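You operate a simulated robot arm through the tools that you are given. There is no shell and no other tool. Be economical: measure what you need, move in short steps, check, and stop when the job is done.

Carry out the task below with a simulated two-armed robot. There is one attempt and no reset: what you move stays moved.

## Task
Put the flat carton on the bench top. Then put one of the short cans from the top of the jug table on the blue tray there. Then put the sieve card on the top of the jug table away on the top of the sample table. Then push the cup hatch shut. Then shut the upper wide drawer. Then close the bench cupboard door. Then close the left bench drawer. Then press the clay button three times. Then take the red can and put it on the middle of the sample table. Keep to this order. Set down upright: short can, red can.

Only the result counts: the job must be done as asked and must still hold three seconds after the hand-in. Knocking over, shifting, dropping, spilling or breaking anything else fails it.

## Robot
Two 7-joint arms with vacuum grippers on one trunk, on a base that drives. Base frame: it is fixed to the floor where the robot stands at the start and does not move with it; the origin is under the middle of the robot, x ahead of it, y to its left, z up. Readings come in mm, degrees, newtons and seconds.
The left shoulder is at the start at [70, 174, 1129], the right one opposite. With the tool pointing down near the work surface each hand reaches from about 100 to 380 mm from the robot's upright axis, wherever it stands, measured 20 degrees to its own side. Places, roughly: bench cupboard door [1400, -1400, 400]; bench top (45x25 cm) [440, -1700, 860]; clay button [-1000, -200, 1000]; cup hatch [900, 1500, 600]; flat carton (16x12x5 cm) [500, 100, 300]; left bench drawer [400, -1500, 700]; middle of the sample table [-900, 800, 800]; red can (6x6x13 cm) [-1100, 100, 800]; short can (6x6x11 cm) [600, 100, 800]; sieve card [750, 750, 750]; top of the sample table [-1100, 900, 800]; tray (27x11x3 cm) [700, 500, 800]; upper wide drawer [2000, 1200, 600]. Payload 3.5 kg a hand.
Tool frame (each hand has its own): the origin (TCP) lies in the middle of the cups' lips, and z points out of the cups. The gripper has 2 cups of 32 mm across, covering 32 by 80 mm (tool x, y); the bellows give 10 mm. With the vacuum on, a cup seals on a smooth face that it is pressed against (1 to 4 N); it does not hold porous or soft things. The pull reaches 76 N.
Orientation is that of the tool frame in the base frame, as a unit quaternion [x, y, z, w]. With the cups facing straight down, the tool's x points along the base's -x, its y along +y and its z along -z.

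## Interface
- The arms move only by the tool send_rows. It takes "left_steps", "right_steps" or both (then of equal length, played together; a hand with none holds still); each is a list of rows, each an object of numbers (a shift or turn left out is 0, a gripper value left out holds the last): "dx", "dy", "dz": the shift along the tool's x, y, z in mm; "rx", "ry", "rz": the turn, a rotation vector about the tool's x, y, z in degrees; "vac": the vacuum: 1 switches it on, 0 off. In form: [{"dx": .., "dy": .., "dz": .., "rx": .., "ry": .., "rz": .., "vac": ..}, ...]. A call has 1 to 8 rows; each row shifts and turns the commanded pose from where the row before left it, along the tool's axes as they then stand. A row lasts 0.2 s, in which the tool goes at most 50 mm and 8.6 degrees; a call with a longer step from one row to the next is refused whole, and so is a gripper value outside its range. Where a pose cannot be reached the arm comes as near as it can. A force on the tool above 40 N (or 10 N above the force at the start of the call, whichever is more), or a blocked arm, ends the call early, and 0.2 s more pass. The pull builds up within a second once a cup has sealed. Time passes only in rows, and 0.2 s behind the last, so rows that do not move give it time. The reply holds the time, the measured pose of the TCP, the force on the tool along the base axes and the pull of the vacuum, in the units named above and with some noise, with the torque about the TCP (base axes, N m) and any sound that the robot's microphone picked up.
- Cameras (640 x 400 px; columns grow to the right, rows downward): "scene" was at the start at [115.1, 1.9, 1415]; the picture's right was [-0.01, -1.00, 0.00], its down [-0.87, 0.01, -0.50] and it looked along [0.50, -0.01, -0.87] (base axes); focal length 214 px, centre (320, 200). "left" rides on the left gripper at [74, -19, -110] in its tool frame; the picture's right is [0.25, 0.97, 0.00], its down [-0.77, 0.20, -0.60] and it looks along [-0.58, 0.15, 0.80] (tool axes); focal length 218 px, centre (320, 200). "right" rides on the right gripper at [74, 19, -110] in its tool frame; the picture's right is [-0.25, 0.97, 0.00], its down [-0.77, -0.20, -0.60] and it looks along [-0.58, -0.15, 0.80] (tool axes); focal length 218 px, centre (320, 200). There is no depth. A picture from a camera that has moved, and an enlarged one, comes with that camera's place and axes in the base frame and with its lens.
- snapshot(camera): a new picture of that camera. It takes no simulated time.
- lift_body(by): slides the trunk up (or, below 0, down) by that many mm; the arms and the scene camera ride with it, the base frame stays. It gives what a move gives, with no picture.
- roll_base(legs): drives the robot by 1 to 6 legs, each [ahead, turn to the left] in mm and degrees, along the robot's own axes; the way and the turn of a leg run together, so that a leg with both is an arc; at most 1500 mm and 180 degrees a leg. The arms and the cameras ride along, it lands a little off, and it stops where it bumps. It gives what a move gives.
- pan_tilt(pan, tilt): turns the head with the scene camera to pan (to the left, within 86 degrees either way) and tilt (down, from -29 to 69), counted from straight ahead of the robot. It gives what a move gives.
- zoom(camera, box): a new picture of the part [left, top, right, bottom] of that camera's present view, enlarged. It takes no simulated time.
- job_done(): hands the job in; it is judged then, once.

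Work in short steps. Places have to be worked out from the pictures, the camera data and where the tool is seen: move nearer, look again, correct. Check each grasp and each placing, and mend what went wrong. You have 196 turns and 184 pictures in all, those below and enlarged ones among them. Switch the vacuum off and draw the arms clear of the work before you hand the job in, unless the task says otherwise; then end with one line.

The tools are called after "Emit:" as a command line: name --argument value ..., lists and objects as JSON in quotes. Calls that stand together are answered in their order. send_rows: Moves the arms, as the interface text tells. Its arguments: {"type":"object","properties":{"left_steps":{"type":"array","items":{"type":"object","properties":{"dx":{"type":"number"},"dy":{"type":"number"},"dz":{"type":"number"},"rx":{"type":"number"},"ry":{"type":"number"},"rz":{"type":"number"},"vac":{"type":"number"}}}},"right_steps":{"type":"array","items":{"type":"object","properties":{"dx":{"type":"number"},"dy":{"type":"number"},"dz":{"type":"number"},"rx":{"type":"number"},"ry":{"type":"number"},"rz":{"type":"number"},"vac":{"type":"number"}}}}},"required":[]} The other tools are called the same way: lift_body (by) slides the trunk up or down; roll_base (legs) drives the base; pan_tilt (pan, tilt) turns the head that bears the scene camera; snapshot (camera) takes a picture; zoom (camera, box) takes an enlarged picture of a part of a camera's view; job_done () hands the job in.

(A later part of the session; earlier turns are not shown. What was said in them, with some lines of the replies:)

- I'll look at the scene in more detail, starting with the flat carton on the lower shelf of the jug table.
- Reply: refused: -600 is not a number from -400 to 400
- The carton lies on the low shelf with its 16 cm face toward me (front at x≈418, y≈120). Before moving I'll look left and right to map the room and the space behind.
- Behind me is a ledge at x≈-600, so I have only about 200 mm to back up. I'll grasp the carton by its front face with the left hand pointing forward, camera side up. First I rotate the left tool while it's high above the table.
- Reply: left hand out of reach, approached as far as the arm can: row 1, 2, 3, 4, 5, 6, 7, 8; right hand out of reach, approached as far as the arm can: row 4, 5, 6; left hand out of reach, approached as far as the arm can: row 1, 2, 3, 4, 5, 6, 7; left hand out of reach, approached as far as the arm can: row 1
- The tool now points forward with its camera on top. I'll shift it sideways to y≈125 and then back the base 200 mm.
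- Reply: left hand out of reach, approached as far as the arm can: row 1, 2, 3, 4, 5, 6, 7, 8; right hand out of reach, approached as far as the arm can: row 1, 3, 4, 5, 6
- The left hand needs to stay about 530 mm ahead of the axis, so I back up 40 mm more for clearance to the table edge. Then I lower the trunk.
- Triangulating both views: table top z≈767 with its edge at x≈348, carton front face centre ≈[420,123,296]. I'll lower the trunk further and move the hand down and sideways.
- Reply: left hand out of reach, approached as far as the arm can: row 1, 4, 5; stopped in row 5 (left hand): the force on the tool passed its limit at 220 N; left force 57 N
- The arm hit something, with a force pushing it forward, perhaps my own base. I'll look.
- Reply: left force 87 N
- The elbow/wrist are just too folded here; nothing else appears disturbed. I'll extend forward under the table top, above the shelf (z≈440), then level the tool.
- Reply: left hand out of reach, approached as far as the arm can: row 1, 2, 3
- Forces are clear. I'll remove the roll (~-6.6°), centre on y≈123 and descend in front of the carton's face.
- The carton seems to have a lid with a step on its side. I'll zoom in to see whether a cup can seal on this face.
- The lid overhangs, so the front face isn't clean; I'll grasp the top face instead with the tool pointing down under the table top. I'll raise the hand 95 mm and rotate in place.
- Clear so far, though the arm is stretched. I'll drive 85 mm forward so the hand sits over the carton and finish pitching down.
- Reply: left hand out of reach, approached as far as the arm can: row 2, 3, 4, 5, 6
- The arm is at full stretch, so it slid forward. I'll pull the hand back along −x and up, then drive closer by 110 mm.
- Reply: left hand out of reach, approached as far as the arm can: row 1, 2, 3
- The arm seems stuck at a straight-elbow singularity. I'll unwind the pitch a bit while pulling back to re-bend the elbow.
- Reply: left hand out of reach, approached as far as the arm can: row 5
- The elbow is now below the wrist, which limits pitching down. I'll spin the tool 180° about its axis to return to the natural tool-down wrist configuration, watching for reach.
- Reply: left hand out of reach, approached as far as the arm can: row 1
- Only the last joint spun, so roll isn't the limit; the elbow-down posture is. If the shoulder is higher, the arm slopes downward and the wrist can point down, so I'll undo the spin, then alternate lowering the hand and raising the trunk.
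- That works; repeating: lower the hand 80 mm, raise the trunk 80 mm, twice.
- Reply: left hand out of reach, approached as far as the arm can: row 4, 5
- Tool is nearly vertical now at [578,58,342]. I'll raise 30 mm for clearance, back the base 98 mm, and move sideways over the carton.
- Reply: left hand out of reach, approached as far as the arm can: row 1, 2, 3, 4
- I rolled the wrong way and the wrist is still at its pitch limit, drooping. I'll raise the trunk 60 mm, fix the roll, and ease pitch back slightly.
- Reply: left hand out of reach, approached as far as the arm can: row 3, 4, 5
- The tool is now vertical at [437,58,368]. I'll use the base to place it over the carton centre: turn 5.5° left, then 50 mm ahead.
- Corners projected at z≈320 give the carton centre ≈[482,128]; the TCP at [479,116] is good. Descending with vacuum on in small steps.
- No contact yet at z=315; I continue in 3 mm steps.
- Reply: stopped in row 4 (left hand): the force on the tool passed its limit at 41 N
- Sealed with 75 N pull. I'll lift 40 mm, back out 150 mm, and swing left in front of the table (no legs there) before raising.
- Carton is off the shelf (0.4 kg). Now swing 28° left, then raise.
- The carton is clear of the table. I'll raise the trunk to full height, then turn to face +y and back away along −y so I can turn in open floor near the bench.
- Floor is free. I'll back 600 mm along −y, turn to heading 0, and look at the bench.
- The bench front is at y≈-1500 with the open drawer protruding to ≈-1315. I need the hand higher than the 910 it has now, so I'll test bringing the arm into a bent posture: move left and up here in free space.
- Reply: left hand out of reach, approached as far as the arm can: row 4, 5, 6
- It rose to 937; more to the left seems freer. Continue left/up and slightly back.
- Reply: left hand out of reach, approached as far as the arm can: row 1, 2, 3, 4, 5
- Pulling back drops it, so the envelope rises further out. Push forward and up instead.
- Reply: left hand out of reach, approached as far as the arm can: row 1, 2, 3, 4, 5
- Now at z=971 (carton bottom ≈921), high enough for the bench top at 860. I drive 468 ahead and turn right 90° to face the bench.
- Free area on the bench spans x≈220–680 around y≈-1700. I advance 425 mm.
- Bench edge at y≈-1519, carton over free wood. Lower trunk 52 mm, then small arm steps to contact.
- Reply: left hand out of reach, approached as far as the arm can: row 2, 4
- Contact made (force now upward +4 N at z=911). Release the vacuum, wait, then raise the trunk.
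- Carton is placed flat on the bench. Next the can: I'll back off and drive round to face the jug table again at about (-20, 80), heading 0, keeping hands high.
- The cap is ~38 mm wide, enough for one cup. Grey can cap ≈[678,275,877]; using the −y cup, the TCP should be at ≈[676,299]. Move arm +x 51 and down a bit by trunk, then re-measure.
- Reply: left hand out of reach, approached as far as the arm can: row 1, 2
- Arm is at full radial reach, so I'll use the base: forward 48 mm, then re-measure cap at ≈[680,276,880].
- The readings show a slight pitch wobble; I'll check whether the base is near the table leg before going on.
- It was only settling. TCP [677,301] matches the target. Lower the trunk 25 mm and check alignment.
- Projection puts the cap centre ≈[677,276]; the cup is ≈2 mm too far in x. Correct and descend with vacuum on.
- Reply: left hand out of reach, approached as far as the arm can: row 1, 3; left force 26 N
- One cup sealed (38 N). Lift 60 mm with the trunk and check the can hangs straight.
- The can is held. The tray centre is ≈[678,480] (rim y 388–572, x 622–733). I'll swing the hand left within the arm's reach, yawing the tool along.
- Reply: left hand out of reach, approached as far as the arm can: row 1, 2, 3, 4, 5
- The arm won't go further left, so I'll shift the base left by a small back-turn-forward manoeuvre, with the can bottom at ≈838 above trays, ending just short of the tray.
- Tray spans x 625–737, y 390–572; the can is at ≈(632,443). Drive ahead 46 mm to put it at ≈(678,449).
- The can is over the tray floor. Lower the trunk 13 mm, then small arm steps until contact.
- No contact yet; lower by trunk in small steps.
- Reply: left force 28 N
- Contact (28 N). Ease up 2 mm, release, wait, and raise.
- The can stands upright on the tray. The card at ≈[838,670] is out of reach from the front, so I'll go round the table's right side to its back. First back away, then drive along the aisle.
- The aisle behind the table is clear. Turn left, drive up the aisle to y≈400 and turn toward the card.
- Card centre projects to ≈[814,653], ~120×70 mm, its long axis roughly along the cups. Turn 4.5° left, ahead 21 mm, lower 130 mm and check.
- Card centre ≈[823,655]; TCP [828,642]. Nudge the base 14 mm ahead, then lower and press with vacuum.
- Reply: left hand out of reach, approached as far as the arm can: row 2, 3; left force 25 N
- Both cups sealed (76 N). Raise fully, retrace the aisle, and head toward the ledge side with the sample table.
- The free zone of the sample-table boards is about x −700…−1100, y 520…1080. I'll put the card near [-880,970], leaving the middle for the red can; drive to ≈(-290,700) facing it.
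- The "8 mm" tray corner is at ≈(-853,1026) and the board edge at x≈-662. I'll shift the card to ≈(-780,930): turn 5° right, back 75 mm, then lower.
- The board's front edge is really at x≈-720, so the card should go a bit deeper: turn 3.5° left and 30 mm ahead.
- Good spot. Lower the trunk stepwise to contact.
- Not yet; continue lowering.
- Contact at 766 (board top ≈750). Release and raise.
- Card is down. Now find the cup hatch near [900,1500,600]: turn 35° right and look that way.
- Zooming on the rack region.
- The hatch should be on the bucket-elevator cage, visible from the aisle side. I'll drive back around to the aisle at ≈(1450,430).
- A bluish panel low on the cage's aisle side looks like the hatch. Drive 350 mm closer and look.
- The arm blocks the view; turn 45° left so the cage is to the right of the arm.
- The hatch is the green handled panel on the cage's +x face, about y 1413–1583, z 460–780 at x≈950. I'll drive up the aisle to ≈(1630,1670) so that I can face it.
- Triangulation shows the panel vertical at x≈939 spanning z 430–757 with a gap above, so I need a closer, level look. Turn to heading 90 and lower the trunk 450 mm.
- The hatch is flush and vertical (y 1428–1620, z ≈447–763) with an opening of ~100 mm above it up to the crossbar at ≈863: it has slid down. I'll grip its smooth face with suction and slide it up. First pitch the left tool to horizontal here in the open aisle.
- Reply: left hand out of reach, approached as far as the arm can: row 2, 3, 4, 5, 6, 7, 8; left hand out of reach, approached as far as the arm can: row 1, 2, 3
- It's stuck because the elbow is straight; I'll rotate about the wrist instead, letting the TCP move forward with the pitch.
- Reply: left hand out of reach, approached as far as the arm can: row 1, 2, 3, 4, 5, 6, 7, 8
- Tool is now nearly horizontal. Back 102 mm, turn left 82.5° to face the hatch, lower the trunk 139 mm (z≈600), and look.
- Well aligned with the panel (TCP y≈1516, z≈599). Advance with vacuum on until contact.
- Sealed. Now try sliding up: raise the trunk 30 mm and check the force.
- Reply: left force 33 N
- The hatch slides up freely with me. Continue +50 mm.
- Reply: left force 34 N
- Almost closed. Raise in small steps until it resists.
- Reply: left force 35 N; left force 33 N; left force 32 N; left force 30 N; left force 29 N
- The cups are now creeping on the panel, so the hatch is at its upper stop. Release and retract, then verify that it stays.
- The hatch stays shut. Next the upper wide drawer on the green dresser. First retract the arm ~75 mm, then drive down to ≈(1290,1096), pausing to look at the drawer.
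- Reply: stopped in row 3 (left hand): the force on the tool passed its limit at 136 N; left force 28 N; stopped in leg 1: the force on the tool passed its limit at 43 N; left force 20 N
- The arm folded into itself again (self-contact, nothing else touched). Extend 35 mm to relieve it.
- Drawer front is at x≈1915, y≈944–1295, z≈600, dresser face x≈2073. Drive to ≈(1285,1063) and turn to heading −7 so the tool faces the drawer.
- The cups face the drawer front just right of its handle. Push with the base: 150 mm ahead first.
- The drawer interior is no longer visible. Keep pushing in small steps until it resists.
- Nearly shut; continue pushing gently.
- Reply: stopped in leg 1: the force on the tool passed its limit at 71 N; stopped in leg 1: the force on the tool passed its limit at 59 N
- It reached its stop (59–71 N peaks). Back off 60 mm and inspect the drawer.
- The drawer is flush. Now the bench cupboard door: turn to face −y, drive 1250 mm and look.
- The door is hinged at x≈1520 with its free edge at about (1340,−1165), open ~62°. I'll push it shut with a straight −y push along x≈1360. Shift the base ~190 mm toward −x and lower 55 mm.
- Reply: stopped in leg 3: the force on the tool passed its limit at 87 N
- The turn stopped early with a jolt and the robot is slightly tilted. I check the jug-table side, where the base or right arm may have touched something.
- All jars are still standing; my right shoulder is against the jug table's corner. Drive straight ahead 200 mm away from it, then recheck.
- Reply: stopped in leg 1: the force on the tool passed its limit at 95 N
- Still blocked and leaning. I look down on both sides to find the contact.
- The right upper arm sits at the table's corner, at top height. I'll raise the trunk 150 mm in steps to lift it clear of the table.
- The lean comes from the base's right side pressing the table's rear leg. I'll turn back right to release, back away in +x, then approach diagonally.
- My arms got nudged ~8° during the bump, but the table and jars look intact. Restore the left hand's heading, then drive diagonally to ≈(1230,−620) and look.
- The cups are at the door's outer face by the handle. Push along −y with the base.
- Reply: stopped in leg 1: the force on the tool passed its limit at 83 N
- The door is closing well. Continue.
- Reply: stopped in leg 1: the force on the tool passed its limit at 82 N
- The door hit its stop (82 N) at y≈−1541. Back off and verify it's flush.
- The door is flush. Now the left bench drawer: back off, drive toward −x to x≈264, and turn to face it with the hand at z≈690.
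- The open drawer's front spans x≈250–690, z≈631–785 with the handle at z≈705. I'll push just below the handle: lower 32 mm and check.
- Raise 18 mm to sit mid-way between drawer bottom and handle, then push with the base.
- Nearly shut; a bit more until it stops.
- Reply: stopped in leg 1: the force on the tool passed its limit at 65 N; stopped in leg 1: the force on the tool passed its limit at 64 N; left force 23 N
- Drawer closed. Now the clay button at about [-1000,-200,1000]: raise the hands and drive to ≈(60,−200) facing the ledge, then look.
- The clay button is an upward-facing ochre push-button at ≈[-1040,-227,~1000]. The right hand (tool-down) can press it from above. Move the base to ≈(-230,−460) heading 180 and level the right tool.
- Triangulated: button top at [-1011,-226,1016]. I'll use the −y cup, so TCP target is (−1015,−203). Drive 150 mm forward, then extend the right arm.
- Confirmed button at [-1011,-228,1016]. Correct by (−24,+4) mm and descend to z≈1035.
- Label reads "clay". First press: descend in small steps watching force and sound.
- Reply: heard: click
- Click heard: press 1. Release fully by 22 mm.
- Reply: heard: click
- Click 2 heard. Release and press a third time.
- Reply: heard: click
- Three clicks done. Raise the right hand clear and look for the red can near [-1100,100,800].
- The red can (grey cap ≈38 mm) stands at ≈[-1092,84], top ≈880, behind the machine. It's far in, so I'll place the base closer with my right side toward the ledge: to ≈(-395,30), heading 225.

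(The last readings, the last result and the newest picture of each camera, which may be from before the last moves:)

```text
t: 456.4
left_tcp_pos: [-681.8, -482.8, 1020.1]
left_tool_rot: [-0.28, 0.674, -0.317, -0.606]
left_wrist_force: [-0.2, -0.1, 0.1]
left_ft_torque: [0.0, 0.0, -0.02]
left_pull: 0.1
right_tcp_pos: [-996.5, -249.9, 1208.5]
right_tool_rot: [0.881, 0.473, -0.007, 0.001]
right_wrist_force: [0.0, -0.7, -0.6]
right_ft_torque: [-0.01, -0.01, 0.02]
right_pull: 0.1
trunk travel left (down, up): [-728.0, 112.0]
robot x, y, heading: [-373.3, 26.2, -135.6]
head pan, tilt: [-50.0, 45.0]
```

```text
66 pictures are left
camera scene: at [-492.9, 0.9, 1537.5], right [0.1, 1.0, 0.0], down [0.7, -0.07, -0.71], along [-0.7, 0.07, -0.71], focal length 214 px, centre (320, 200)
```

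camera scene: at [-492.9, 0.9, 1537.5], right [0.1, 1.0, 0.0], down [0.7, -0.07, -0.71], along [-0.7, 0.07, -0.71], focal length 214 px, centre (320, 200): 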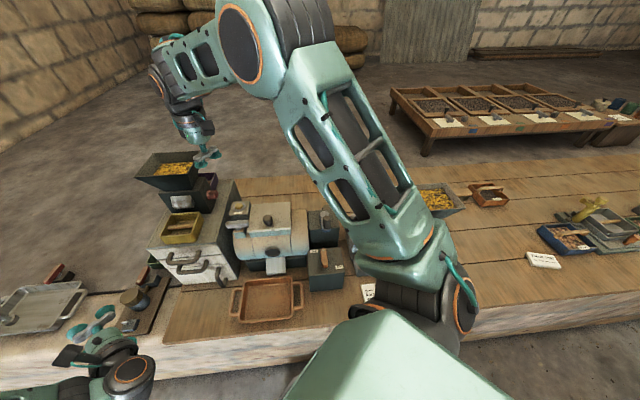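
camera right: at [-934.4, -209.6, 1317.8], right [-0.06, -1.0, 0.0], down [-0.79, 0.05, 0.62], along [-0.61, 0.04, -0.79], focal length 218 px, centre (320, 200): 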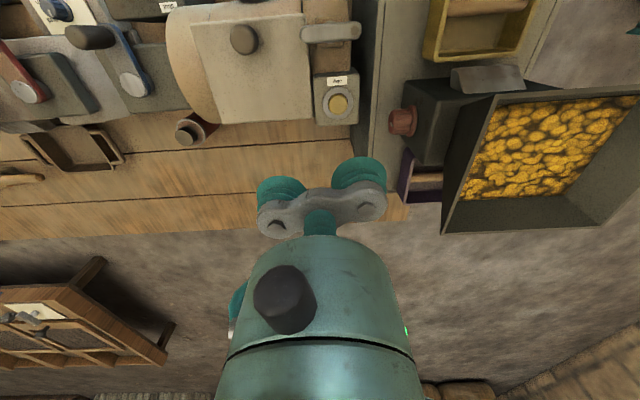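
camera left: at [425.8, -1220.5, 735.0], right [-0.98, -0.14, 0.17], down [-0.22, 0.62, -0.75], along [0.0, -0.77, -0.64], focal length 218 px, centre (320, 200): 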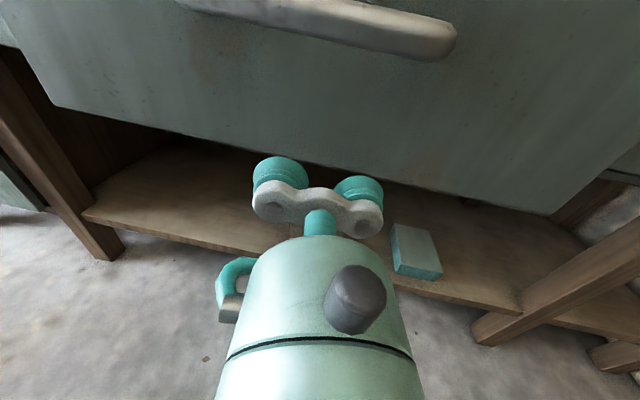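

Move the right hand +y over the can at constant height (1209).

Emit:
send_rows --right_steps '[{"dx": 28, "dy": -27.6}, {"dx": 28, "dy": -27.6}, {"dx": 28, "dy": -27.6}, {"dx": 28, "dy": -27.6}, {"dx": 28, "dy": -27.6}, {"dx": 28, "dy": -27.6}, {"dx": 28, "dy": -27.6}, {"dx": 28, "dy": -27.6}]'

Emit:
snapshot --camera "right"

```text
t: 458.2
left_tcp_pos: [-682.3, -481.3, 1021.1]
left_tool_rot: [-0.279, 0.674, -0.318, -0.605]
left_wrist_force: [0.3, 0.0, -0.1]
left_ft_torque: [0.02, -0.01, -0.01]
left_pull: 0.2
right_tcp_pos: [-1055.0, 60.0, 1204.0]
right_tool_rot: [0.881, 0.473, -0.006, 0.001]
right_wrist_force: [0.0, 1.4, -0.1]
right_ft_torque: [0.0, 0.0, 0.01]
right_pull: 0.0
trunk travel left (down, up): [-728.0, 112.0]
robot x, y, heading: [-371.9, 27.9, -135.8]
head pan, tilt: [-50.0, 45.0]
```

```text
65 pictures are left
camera right: at [-995.9, 110.0, 1313.5], right [0.67, -0.75, 0.0], down [-0.59, -0.52, 0.62], along [-0.46, -0.41, -0.79], focal length 218 px, centre (320, 200)
```

right: 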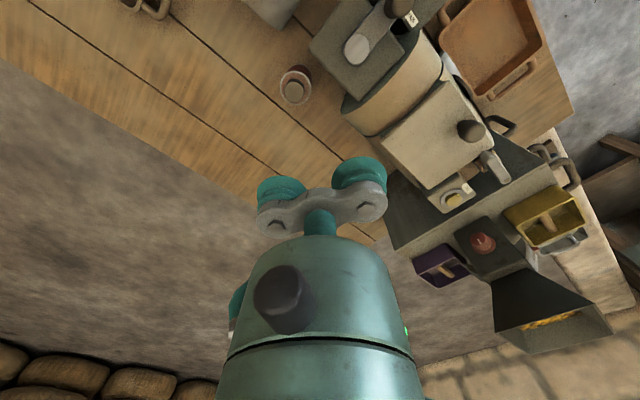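

Cap confirmed at ≈[-1094,85]. I'll use the cup facing the machine side, so the gripper sits clear of the machine: TCP (−1114,98). Shift dy −70, and descend 200 mm.

Emit:
send_rows --right_steps '[{"dy": -35}, {"dy": -35}, {"dz": 40}, {"dz": 40}, {"dz": 40}, {"dz": 40}, {"dz": 40}]'

Emit:
snapshot --camera "right"

```text
t: 459.8
left_tcp_pos: [-683.5, -480.2, 1020.5]
left_tool_rot: [-0.279, 0.675, -0.318, -0.604]
left_wrist_force: [0.0, -0.6, 0.5]
left_ft_torque: [0.01, 0.01, 0.0]
left_pull: 0.0
right_tcp_pos: [-1117.9, 98.5, 1004.7]
right_tool_rot: [0.881, 0.472, -0.006, 0.001]
right_wrist_force: [0.4, -0.9, -0.5]
right_ft_torque: [0.0, -0.03, 0.03]
right_pull: 0.0
trunk travel left (down, up): [-728.0, 112.0]
robot x, y, heading: [-370.6, 28.4, -135.7]
head pan, tilt: [-50.0, 45.0]
```

```text
64 pictures are left
camera right: at [-1058.6, 148.6, 1113.9], right [0.67, -0.75, 0.0], down [-0.59, -0.52, 0.61], along [-0.46, -0.41, -0.79], focal length 218 px, centre (320, 200)
```

right: 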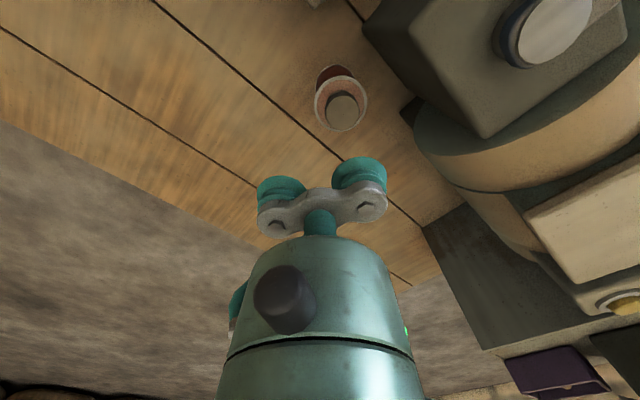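

Refined: cap at [-1095.5,86,876]. Tiny correction and descend to z≈895.

Emit:
send_rows --right_steps '[{"dx": 2, "dy": 1.6, "dz": 30}, {"dz": 40}, {"dz": 25}, {"dz": 14}]'

Emit:
zoom --camera "right" --box '[240, 80, 480, 230]'

```text
t: 460.8
left_tcp_pos: [-682.2, -481.5, 1020.5]
left_tool_rot: [-0.278, 0.675, -0.317, -0.605]
left_wrist_force: [0.1, -0.3, 0.2]
left_ft_torque: [-0.02, 0.01, 0.01]
left_pull: 0.2
right_tcp_pos: [-1115.2, 97.9, 898.2]
right_tool_rot: [0.881, 0.472, -0.007, 0.002]
right_wrist_force: [0.3, -0.3, -0.1]
right_ft_torque: [-0.03, 0.0, -0.02]
right_pull: 0.1
trunk travel left (down, up): [-728.0, 112.0]
robot x, y, heading: [-376.8, 26.0, -135.7]
head pan, tilt: [-50.0, 45.0]
```

```text
2.67 times, centred on (360, 155) of right
camera zoom: at [-1055.2, 148.8, 1005.9], right [0.67, -0.75, 0.0], down [-0.59, -0.52, 0.62], along [-0.46, -0.41, -0.79], focal length 582 px, centre (213, 320)
```

zoom: 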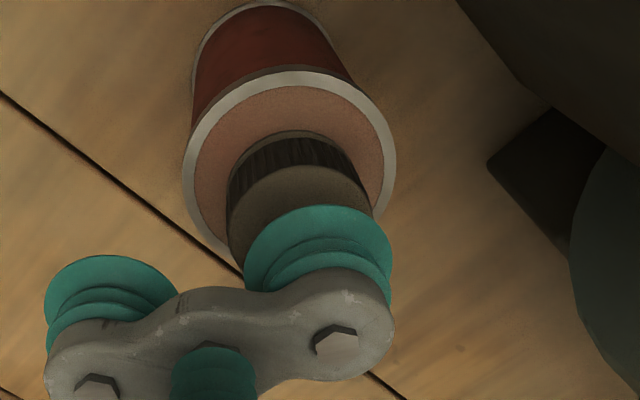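

Cup at (−1095,85) matches the cap centre. Descend with vacuum on.

Emit:
send_rows --right_steps '[{"dx": 1, "dz": 12, "vac": 1}, {"dz": 5}, {"dz": 3}, {"dz": 3}, {"dz": 2}]'

```text
t: 462.0
left_tcp_pos: [-678.7, -480.7, 1021.1]
left_tool_rot: [-0.279, 0.674, -0.317, -0.606]
left_wrist_force: [0.4, 0.8, 0.2]
left_ft_torque: [0.01, -0.01, -0.02]
left_pull: 0.1
right_tcp_pos: [-1111.4, 96.6, 875.5]
right_tool_rot: [0.881, 0.472, -0.009, 0.0]
right_wrist_force: [-6.6, 3.3, 27.0]
right_ft_torque: [-0.57, -1.02, -0.02]
right_pull: 38.3
trunk travel left (down, up): [-728.0, 112.0]
robot x, y, heading: [-376.6, 24.5, -135.5]
head pan, tilt: [-50.0, 45.0]
```

Sealed (38 N). Lift straight up 280 mm and verify.

Emit:
send_rows --right_steps '[{"dz": -8}, {"dz": -30}, {"dz": -40}, {"dz": -40}, {"dz": -40}, {"dz": -40}, {"dz": -40}, {"dz": -40}]'

Emit:
snapshot --camera "right"

```text
t: 463.8
left_tcp_pos: [-681.3, -481.3, 1021.5]
left_tool_rot: [-0.279, 0.675, -0.318, -0.605]
left_wrist_force: [-1.0, -0.3, 0.1]
left_ft_torque: [-0.01, -0.01, 0.0]
left_pull: 0.0
right_tcp_pos: [-1109.6, 98.0, 1150.0]
right_tool_rot: [0.881, 0.473, -0.007, 0.001]
right_wrist_force: [0.4, 0.2, -3.2]
right_ft_torque: [-0.34, -0.58, -0.01]
right_pull: 38.1
trunk travel left (down, up): [-728.0, 112.0]
robot x, y, heading: [-375.4, 25.0, -135.6]
head pan, tilt: [-50.0, 45.0]
```

```text
62 pictures are left
camera right: at [-1050.7, 149.1, 1259.0], right [0.67, -0.75, 0.0], down [-0.59, -0.53, 0.62], along [-0.46, -0.41, -0.79], focal length 218 px, centre (320, 200)
```

right: 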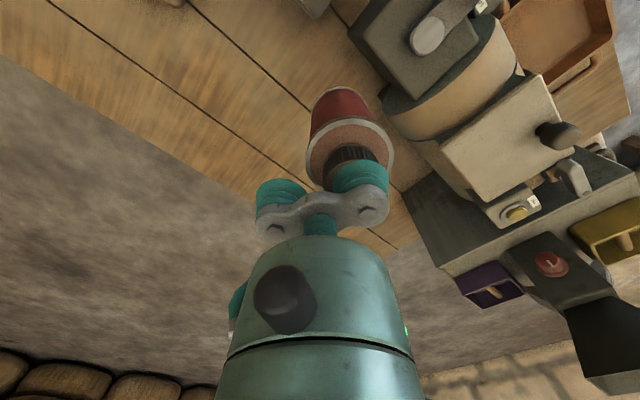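

The can is held. I'll raise the trunk 100 mm, and transport it by the base to keep the same arm pose: final base ≈(-185,740), heading −135.6.

Emit:
lift_body --by 100

Emit:
roll_base --legs '[[-270, 0], [0, -134.4], [526, 0], [0, 134.4]]'

Emit:
snapshot --camera "right"

```text
t: 465.1
left_tcp_pos: [-681.5, -481.2, 1120.6]
left_tool_rot: [-0.279, 0.675, -0.318, -0.605]
left_wrist_force: [0.3, 0.1, 0.0]
left_ft_torque: [0.03, 0.02, 0.01]
left_pull: 0.1
right_tcp_pos: [-1112.4, 97.7, 1249.2]
right_tool_rot: [0.882, 0.472, -0.007, 0.001]
right_wrist_force: [0.0, 0.7, -3.6]
right_ft_torque: [-0.39, -0.62, -0.03]
right_pull: 37.6
trunk travel left (down, up): [-828.0, 12.0]
robot x, y, heading: [-373.7, 24.3, -135.8]
head pan, tilt: [-50.0, 45.0]
```

```text
t: 480.9
left_tcp_pos: [-477.8, 249.1, 1119.9]
left_tool_rot: [-0.277, 0.675, -0.316, -0.606]
left_wrist_force: [-0.8, -0.4, 0.1]
left_ft_torque: [0.0, 0.01, -0.05]
left_pull: 0.1
right_tcp_pos: [-903.4, 830.4, 1249.5]
right_tool_rot: [0.883, 0.47, -0.007, 0.002]
right_wrist_force: [0.4, 0.1, -3.8]
right_ft_torque: [-0.39, -0.51, 0.07]
right_pull: 37.9
trunk travel left (down, up): [-828.0, 12.0]
robot x, y, heading: [-166.0, 755.3, -135.8]
head pan, tilt: [-50.0, 45.0]
```

```text
61 pictures are left
camera right: at [-844.1, 881.2, 1357.5], right [0.66, -0.75, 0.0], down [-0.59, -0.52, 0.62], along [-0.46, -0.41, -0.79], focal length 218 px, centre (320, 200)
```

right: 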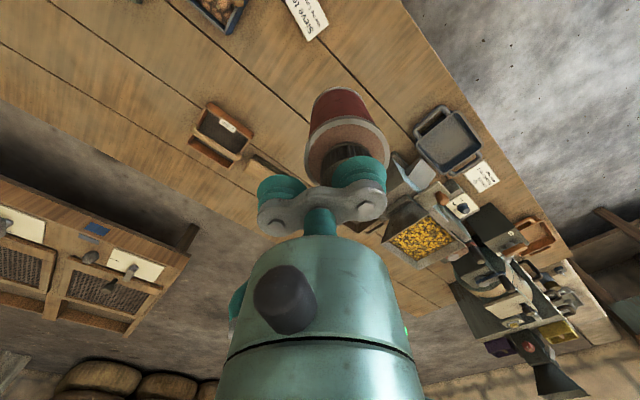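

Nudge forward 24 mm to put the can at ≈(−900,800), then lower the trunk 330 mm.

Emit:
roll_base --legs '[[24, 0]]'

Emit:
lift_body --by -320

Emit:
snapshot --camera "right"

Emit:
snapshot --camera "scene"

```text
t: 481.8
left_tcp_pos: [-490.8, 237.2, 1124.3]
left_tool_rot: [-0.277, 0.674, -0.317, -0.608]
left_wrist_force: [0.6, 0.7, 0.1]
left_ft_torque: [-0.01, -0.03, 0.01]
left_pull: 0.2
right_tcp_pos: [-916.1, 817.9, 1249.9]
right_tool_rot: [0.883, 0.469, -0.009, 0.001]
right_wrist_force: [1.1, 0.4, -3.6]
right_ft_torque: [-0.41, -0.54, 0.11]
right_pull: 37.9
trunk travel left (down, up): [-828.0, 12.0]
robot x, y, heading: [-184.4, 739.5, -136.3]
head pan, tilt: [-50.0, 45.0]
```

```text
t: 484.9
left_tcp_pos: [-494.7, 232.8, 800.3]
left_tool_rot: [-0.277, 0.675, -0.316, -0.607]
left_wrist_force: [0.3, 0.5, 0.8]
left_ft_torque: [-0.03, 0.0, 0.03]
left_pull: 0.0
right_tcp_pos: [-921.2, 815.3, 929.9]
right_tool_rot: [0.883, 0.47, -0.006, 0.002]
right_wrist_force: [-0.2, -0.3, -3.8]
right_ft_torque: [-0.37, -0.57, 0.02]
right_pull: 38.0
trunk travel left (down, up): [-508.0, 332.0]
robot x, y, heading: [-181.8, 736.8, -136.2]
head pan, tilt: [-50.0, 45.0]
```

```text
60 pictures are left
camera right: at [-860.5, 865.4, 1037.7], right [0.66, -0.75, 0.0], down [-0.59, -0.52, 0.62], along [-0.46, -0.41, -0.79], focal length 218 px, centre (320, 200)
```

right: 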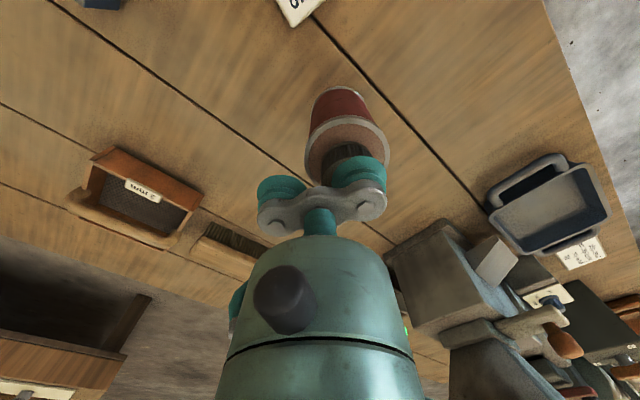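

```text
59 pictures are left
camera scene: at [-301.9, 714.1, 1317.6], right [0.1, 0.99, 0.0], down [0.7, -0.07, -0.71], along [-0.7, 0.07, -0.71], focal length 214 px, centre (320, 200)
```

scene: 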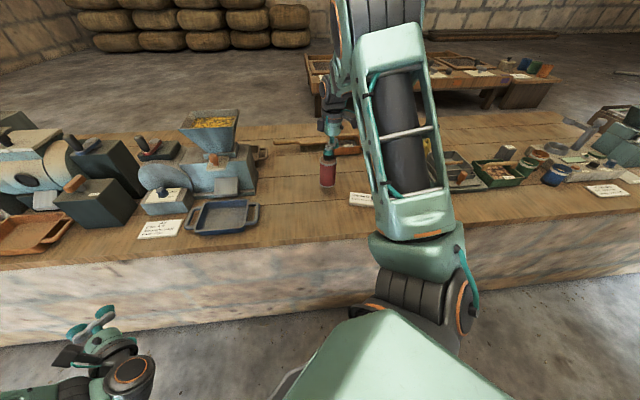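

Can is above free boards at ≈(−901,802). Lower 44 mm, then small steps to contact.

Emit:
lift_body --by -44

Emit:
lift_body --by -4

Emit:
lift_body --by -3

```text
t: 485.8
left_tcp_pos: [-494.5, 232.5, 756.6]
left_tool_rot: [-0.277, 0.675, -0.316, -0.606]
left_wrist_force: [-0.4, 0.5, -0.1]
left_ft_torque: [0.02, 0.02, -0.02]
left_pull: 0.1
right_tcp_pos: [-921.0, 815.9, 886.7]
right_tool_rot: [0.882, 0.47, -0.007, 0.001]
right_wrist_force: [0.1, -0.2, -3.4]
right_ft_torque: [-0.4, -0.57, 0.09]
right_pull: 37.7
trunk travel left (down, up): [-464.0, 376.0]
robot x, y, heading: [-183.4, 738.1, -135.9]
head pan, tilt: [-50.0, 45.0]
```

```text
t: 486.3
left_tcp_pos: [-494.0, 232.0, 753.4]
left_tool_rot: [-0.277, 0.675, -0.315, -0.607]
left_wrist_force: [-0.1, 0.1, -0.6]
left_ft_torque: [0.04, 0.03, 0.0]
left_pull: 0.0
right_tcp_pos: [-919.7, 814.7, 882.4]
right_tool_rot: [0.883, 0.47, -0.007, 0.001]
right_wrist_force: [0.4, -1.2, 1.3]
right_ft_torque: [-0.41, -0.64, 0.05]
right_pull: 38.2
trunk travel left (down, up): [-460.0, 380.0]
robot x, y, heading: [-181.9, 736.0, -136.1]
head pan, tilt: [-50.0, 45.0]
```

```text
t: 486.8
left_tcp_pos: [-493.0, 231.7, 748.4]
left_tool_rot: [-0.278, 0.675, -0.316, -0.607]
left_wrist_force: [0.7, -0.1, -0.4]
left_ft_torque: [-0.01, -0.01, 0.02]
left_pull: 0.0
right_tcp_pos: [-918.8, 814.2, 880.9]
right_tool_rot: [0.883, 0.47, -0.009, 0.001]
right_wrist_force: [-1.6, -2.3, 15.0]
right_ft_torque: [-0.51, -0.79, -0.05]
right_pull: 37.9
trunk travel left (down, up): [-457.0, 383.0]
robot x, y, heading: [-181.5, 739.4, -135.8]
head pan, tilt: [-50.0, 45.0]
```

Contact (15 N). Release the vacuum, wait, then raise.

Emit:
send_rows --right_steps '[{"vac": 0}, {"vac": 0}, {"vac": 0}, {"vac": 0}, {"vac": 0}, {"vac": 0}]'

Emit:
lift_body --by 120

Emit:
snapshot --camera "right"

Emit:
snapshot --camera "scene"

```text
t: 488.2
left_tcp_pos: [-494.3, 232.8, 749.9]
left_tool_rot: [-0.278, 0.675, -0.316, -0.606]
left_wrist_force: [0.2, 0.6, 0.0]
left_ft_torque: [-0.02, 0.0, 0.0]
left_pull: 0.0
right_tcp_pos: [-920.1, 815.3, 878.5]
right_tool_rot: [0.883, 0.469, -0.007, 0.002]
right_wrist_force: [0.5, -0.8, 0.8]
right_ft_torque: [0.02, -0.01, 0.01]
right_pull: 0.2
trunk travel left (down, up): [-457.0, 383.0]
robot x, y, heading: [-184.2, 738.1, -135.8]
head pan, tilt: [-50.0, 45.0]
```

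```text
t: 489.7
left_tcp_pos: [-494.3, 232.2, 869.4]
left_tool_rot: [-0.277, 0.675, -0.316, -0.606]
left_wrist_force: [-0.5, 0.3, 0.0]
left_ft_torque: [0.03, 0.0, 0.03]
left_pull: 0.0
right_tcp_pos: [-920.1, 814.9, 998.6]
right_tool_rot: [0.883, 0.469, -0.006, 0.002]
right_wrist_force: [-0.5, -0.2, -0.7]
right_ft_torque: [0.0, 0.02, 0.01]
right_pull: 0.0
trunk travel left (down, up): [-577.0, 263.0]
robot x, y, heading: [-183.7, 739.5, -135.9]
head pan, tilt: [-50.0, 45.0]
```

```text
58 pictures are left
camera right: at [-860.5, 865.3, 1106.7], right [0.66, -0.75, 0.0], down [-0.59, -0.52, 0.61], along [-0.46, -0.41, -0.79], focal length 218 px, centre (320, 200)
```

right: 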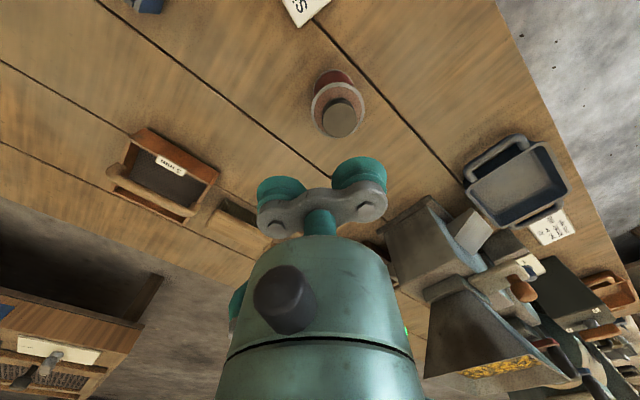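

```text
57 pictures are left
camera scene: at [-302.0, 714.0, 1386.5], right [0.1, 0.99, 0.0], down [0.7, -0.07, -0.71], along [-0.7, 0.07, -0.71], focal length 214 px, centre (320, 200)
```

scene: 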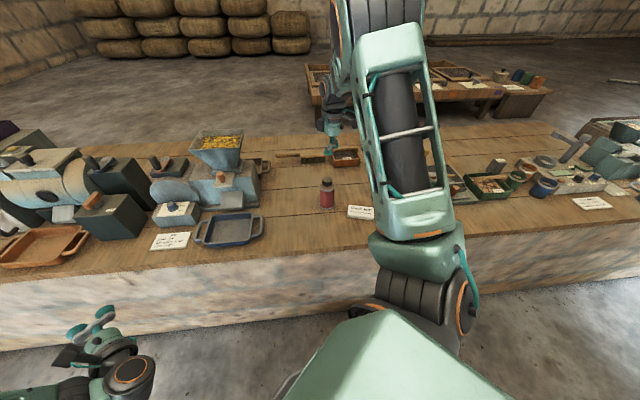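

The red can stands upright at ≈(−900,802). Back the robot away so the arms are clear, and check the jug table once more.

Emit:
roll_base --legs '[[-230, 0]]'

Emit:
pan_tilt --pan 86 --tilt 40

Emit:
snapshot --camera "scene"

```text
t: 491.5
left_tcp_pos: [-329.8, 393.8, 870.5]
left_tool_rot: [-0.276, 0.675, -0.315, -0.607]
left_wrist_force: [0.8, -0.3, 0.4]
left_ft_torque: [-0.01, -0.04, 0.01]
left_pull: 0.0
right_tcp_pos: [-754.2, 976.5, 997.8]
right_tool_rot: [0.883, 0.468, -0.007, 0.001]
right_wrist_force: [-0.7, 0.6, 0.4]
right_ft_torque: [0.0, 0.01, 0.0]
right_pull: 0.0
trunk travel left (down, up): [-577.0, 263.0]
robot x, y, heading: [-16.1, 896.3, -136.0]
head pan, tilt: [-50.0, 45.0]
```

```text
t: 493.6
left_tcp_pos: [-330.6, 392.3, 870.0]
left_tool_rot: [-0.277, 0.675, -0.316, -0.606]
left_wrist_force: [-0.1, 0.1, 0.0]
left_ft_torque: [-0.02, -0.03, 0.0]
left_pull: 0.0
right_tcp_pos: [-754.1, 975.0, 998.6]
right_tool_rot: [0.883, 0.469, -0.007, 0.002]
right_wrist_force: [-0.1, 0.1, -0.3]
right_ft_torque: [-0.03, 0.0, 0.0]
right_pull: 0.0
trunk travel left (down, up): [-577.0, 263.0]
robot x, y, heading: [-20.3, 894.8, -135.9]
head pan, tilt: [85.9, 40.0]
```

```text
56 pictures are left
camera scene: at [-1.1, 800.2, 1393.8], right [-0.77, -0.64, 0.0], down [-0.41, 0.49, -0.77], along [0.49, -0.59, -0.64], focal length 214 px, centre (320, 200)
```

scene: 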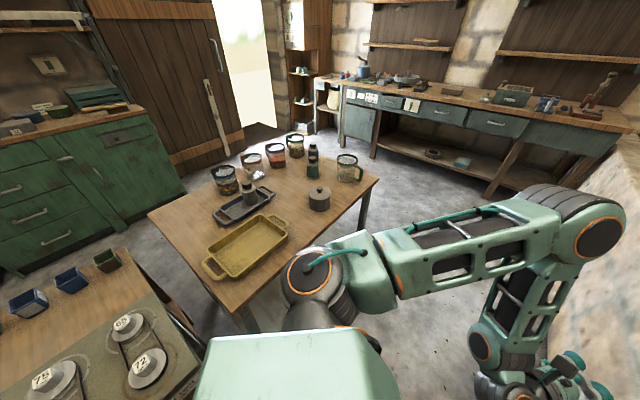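

Everything stands as it should: the can is upright on the tray, the jars are intact, the drawers and door are shut, and both vacuums are off with the arms clear. Handing in.

Emit:
job_done

```text
The job is handed in.
```

I carried out all nine steps in the order you gave and handed the job in. On the way to the cupboard door the robot bumped the jug table's rear corner, but in later pictures I saw nothing there out of place.
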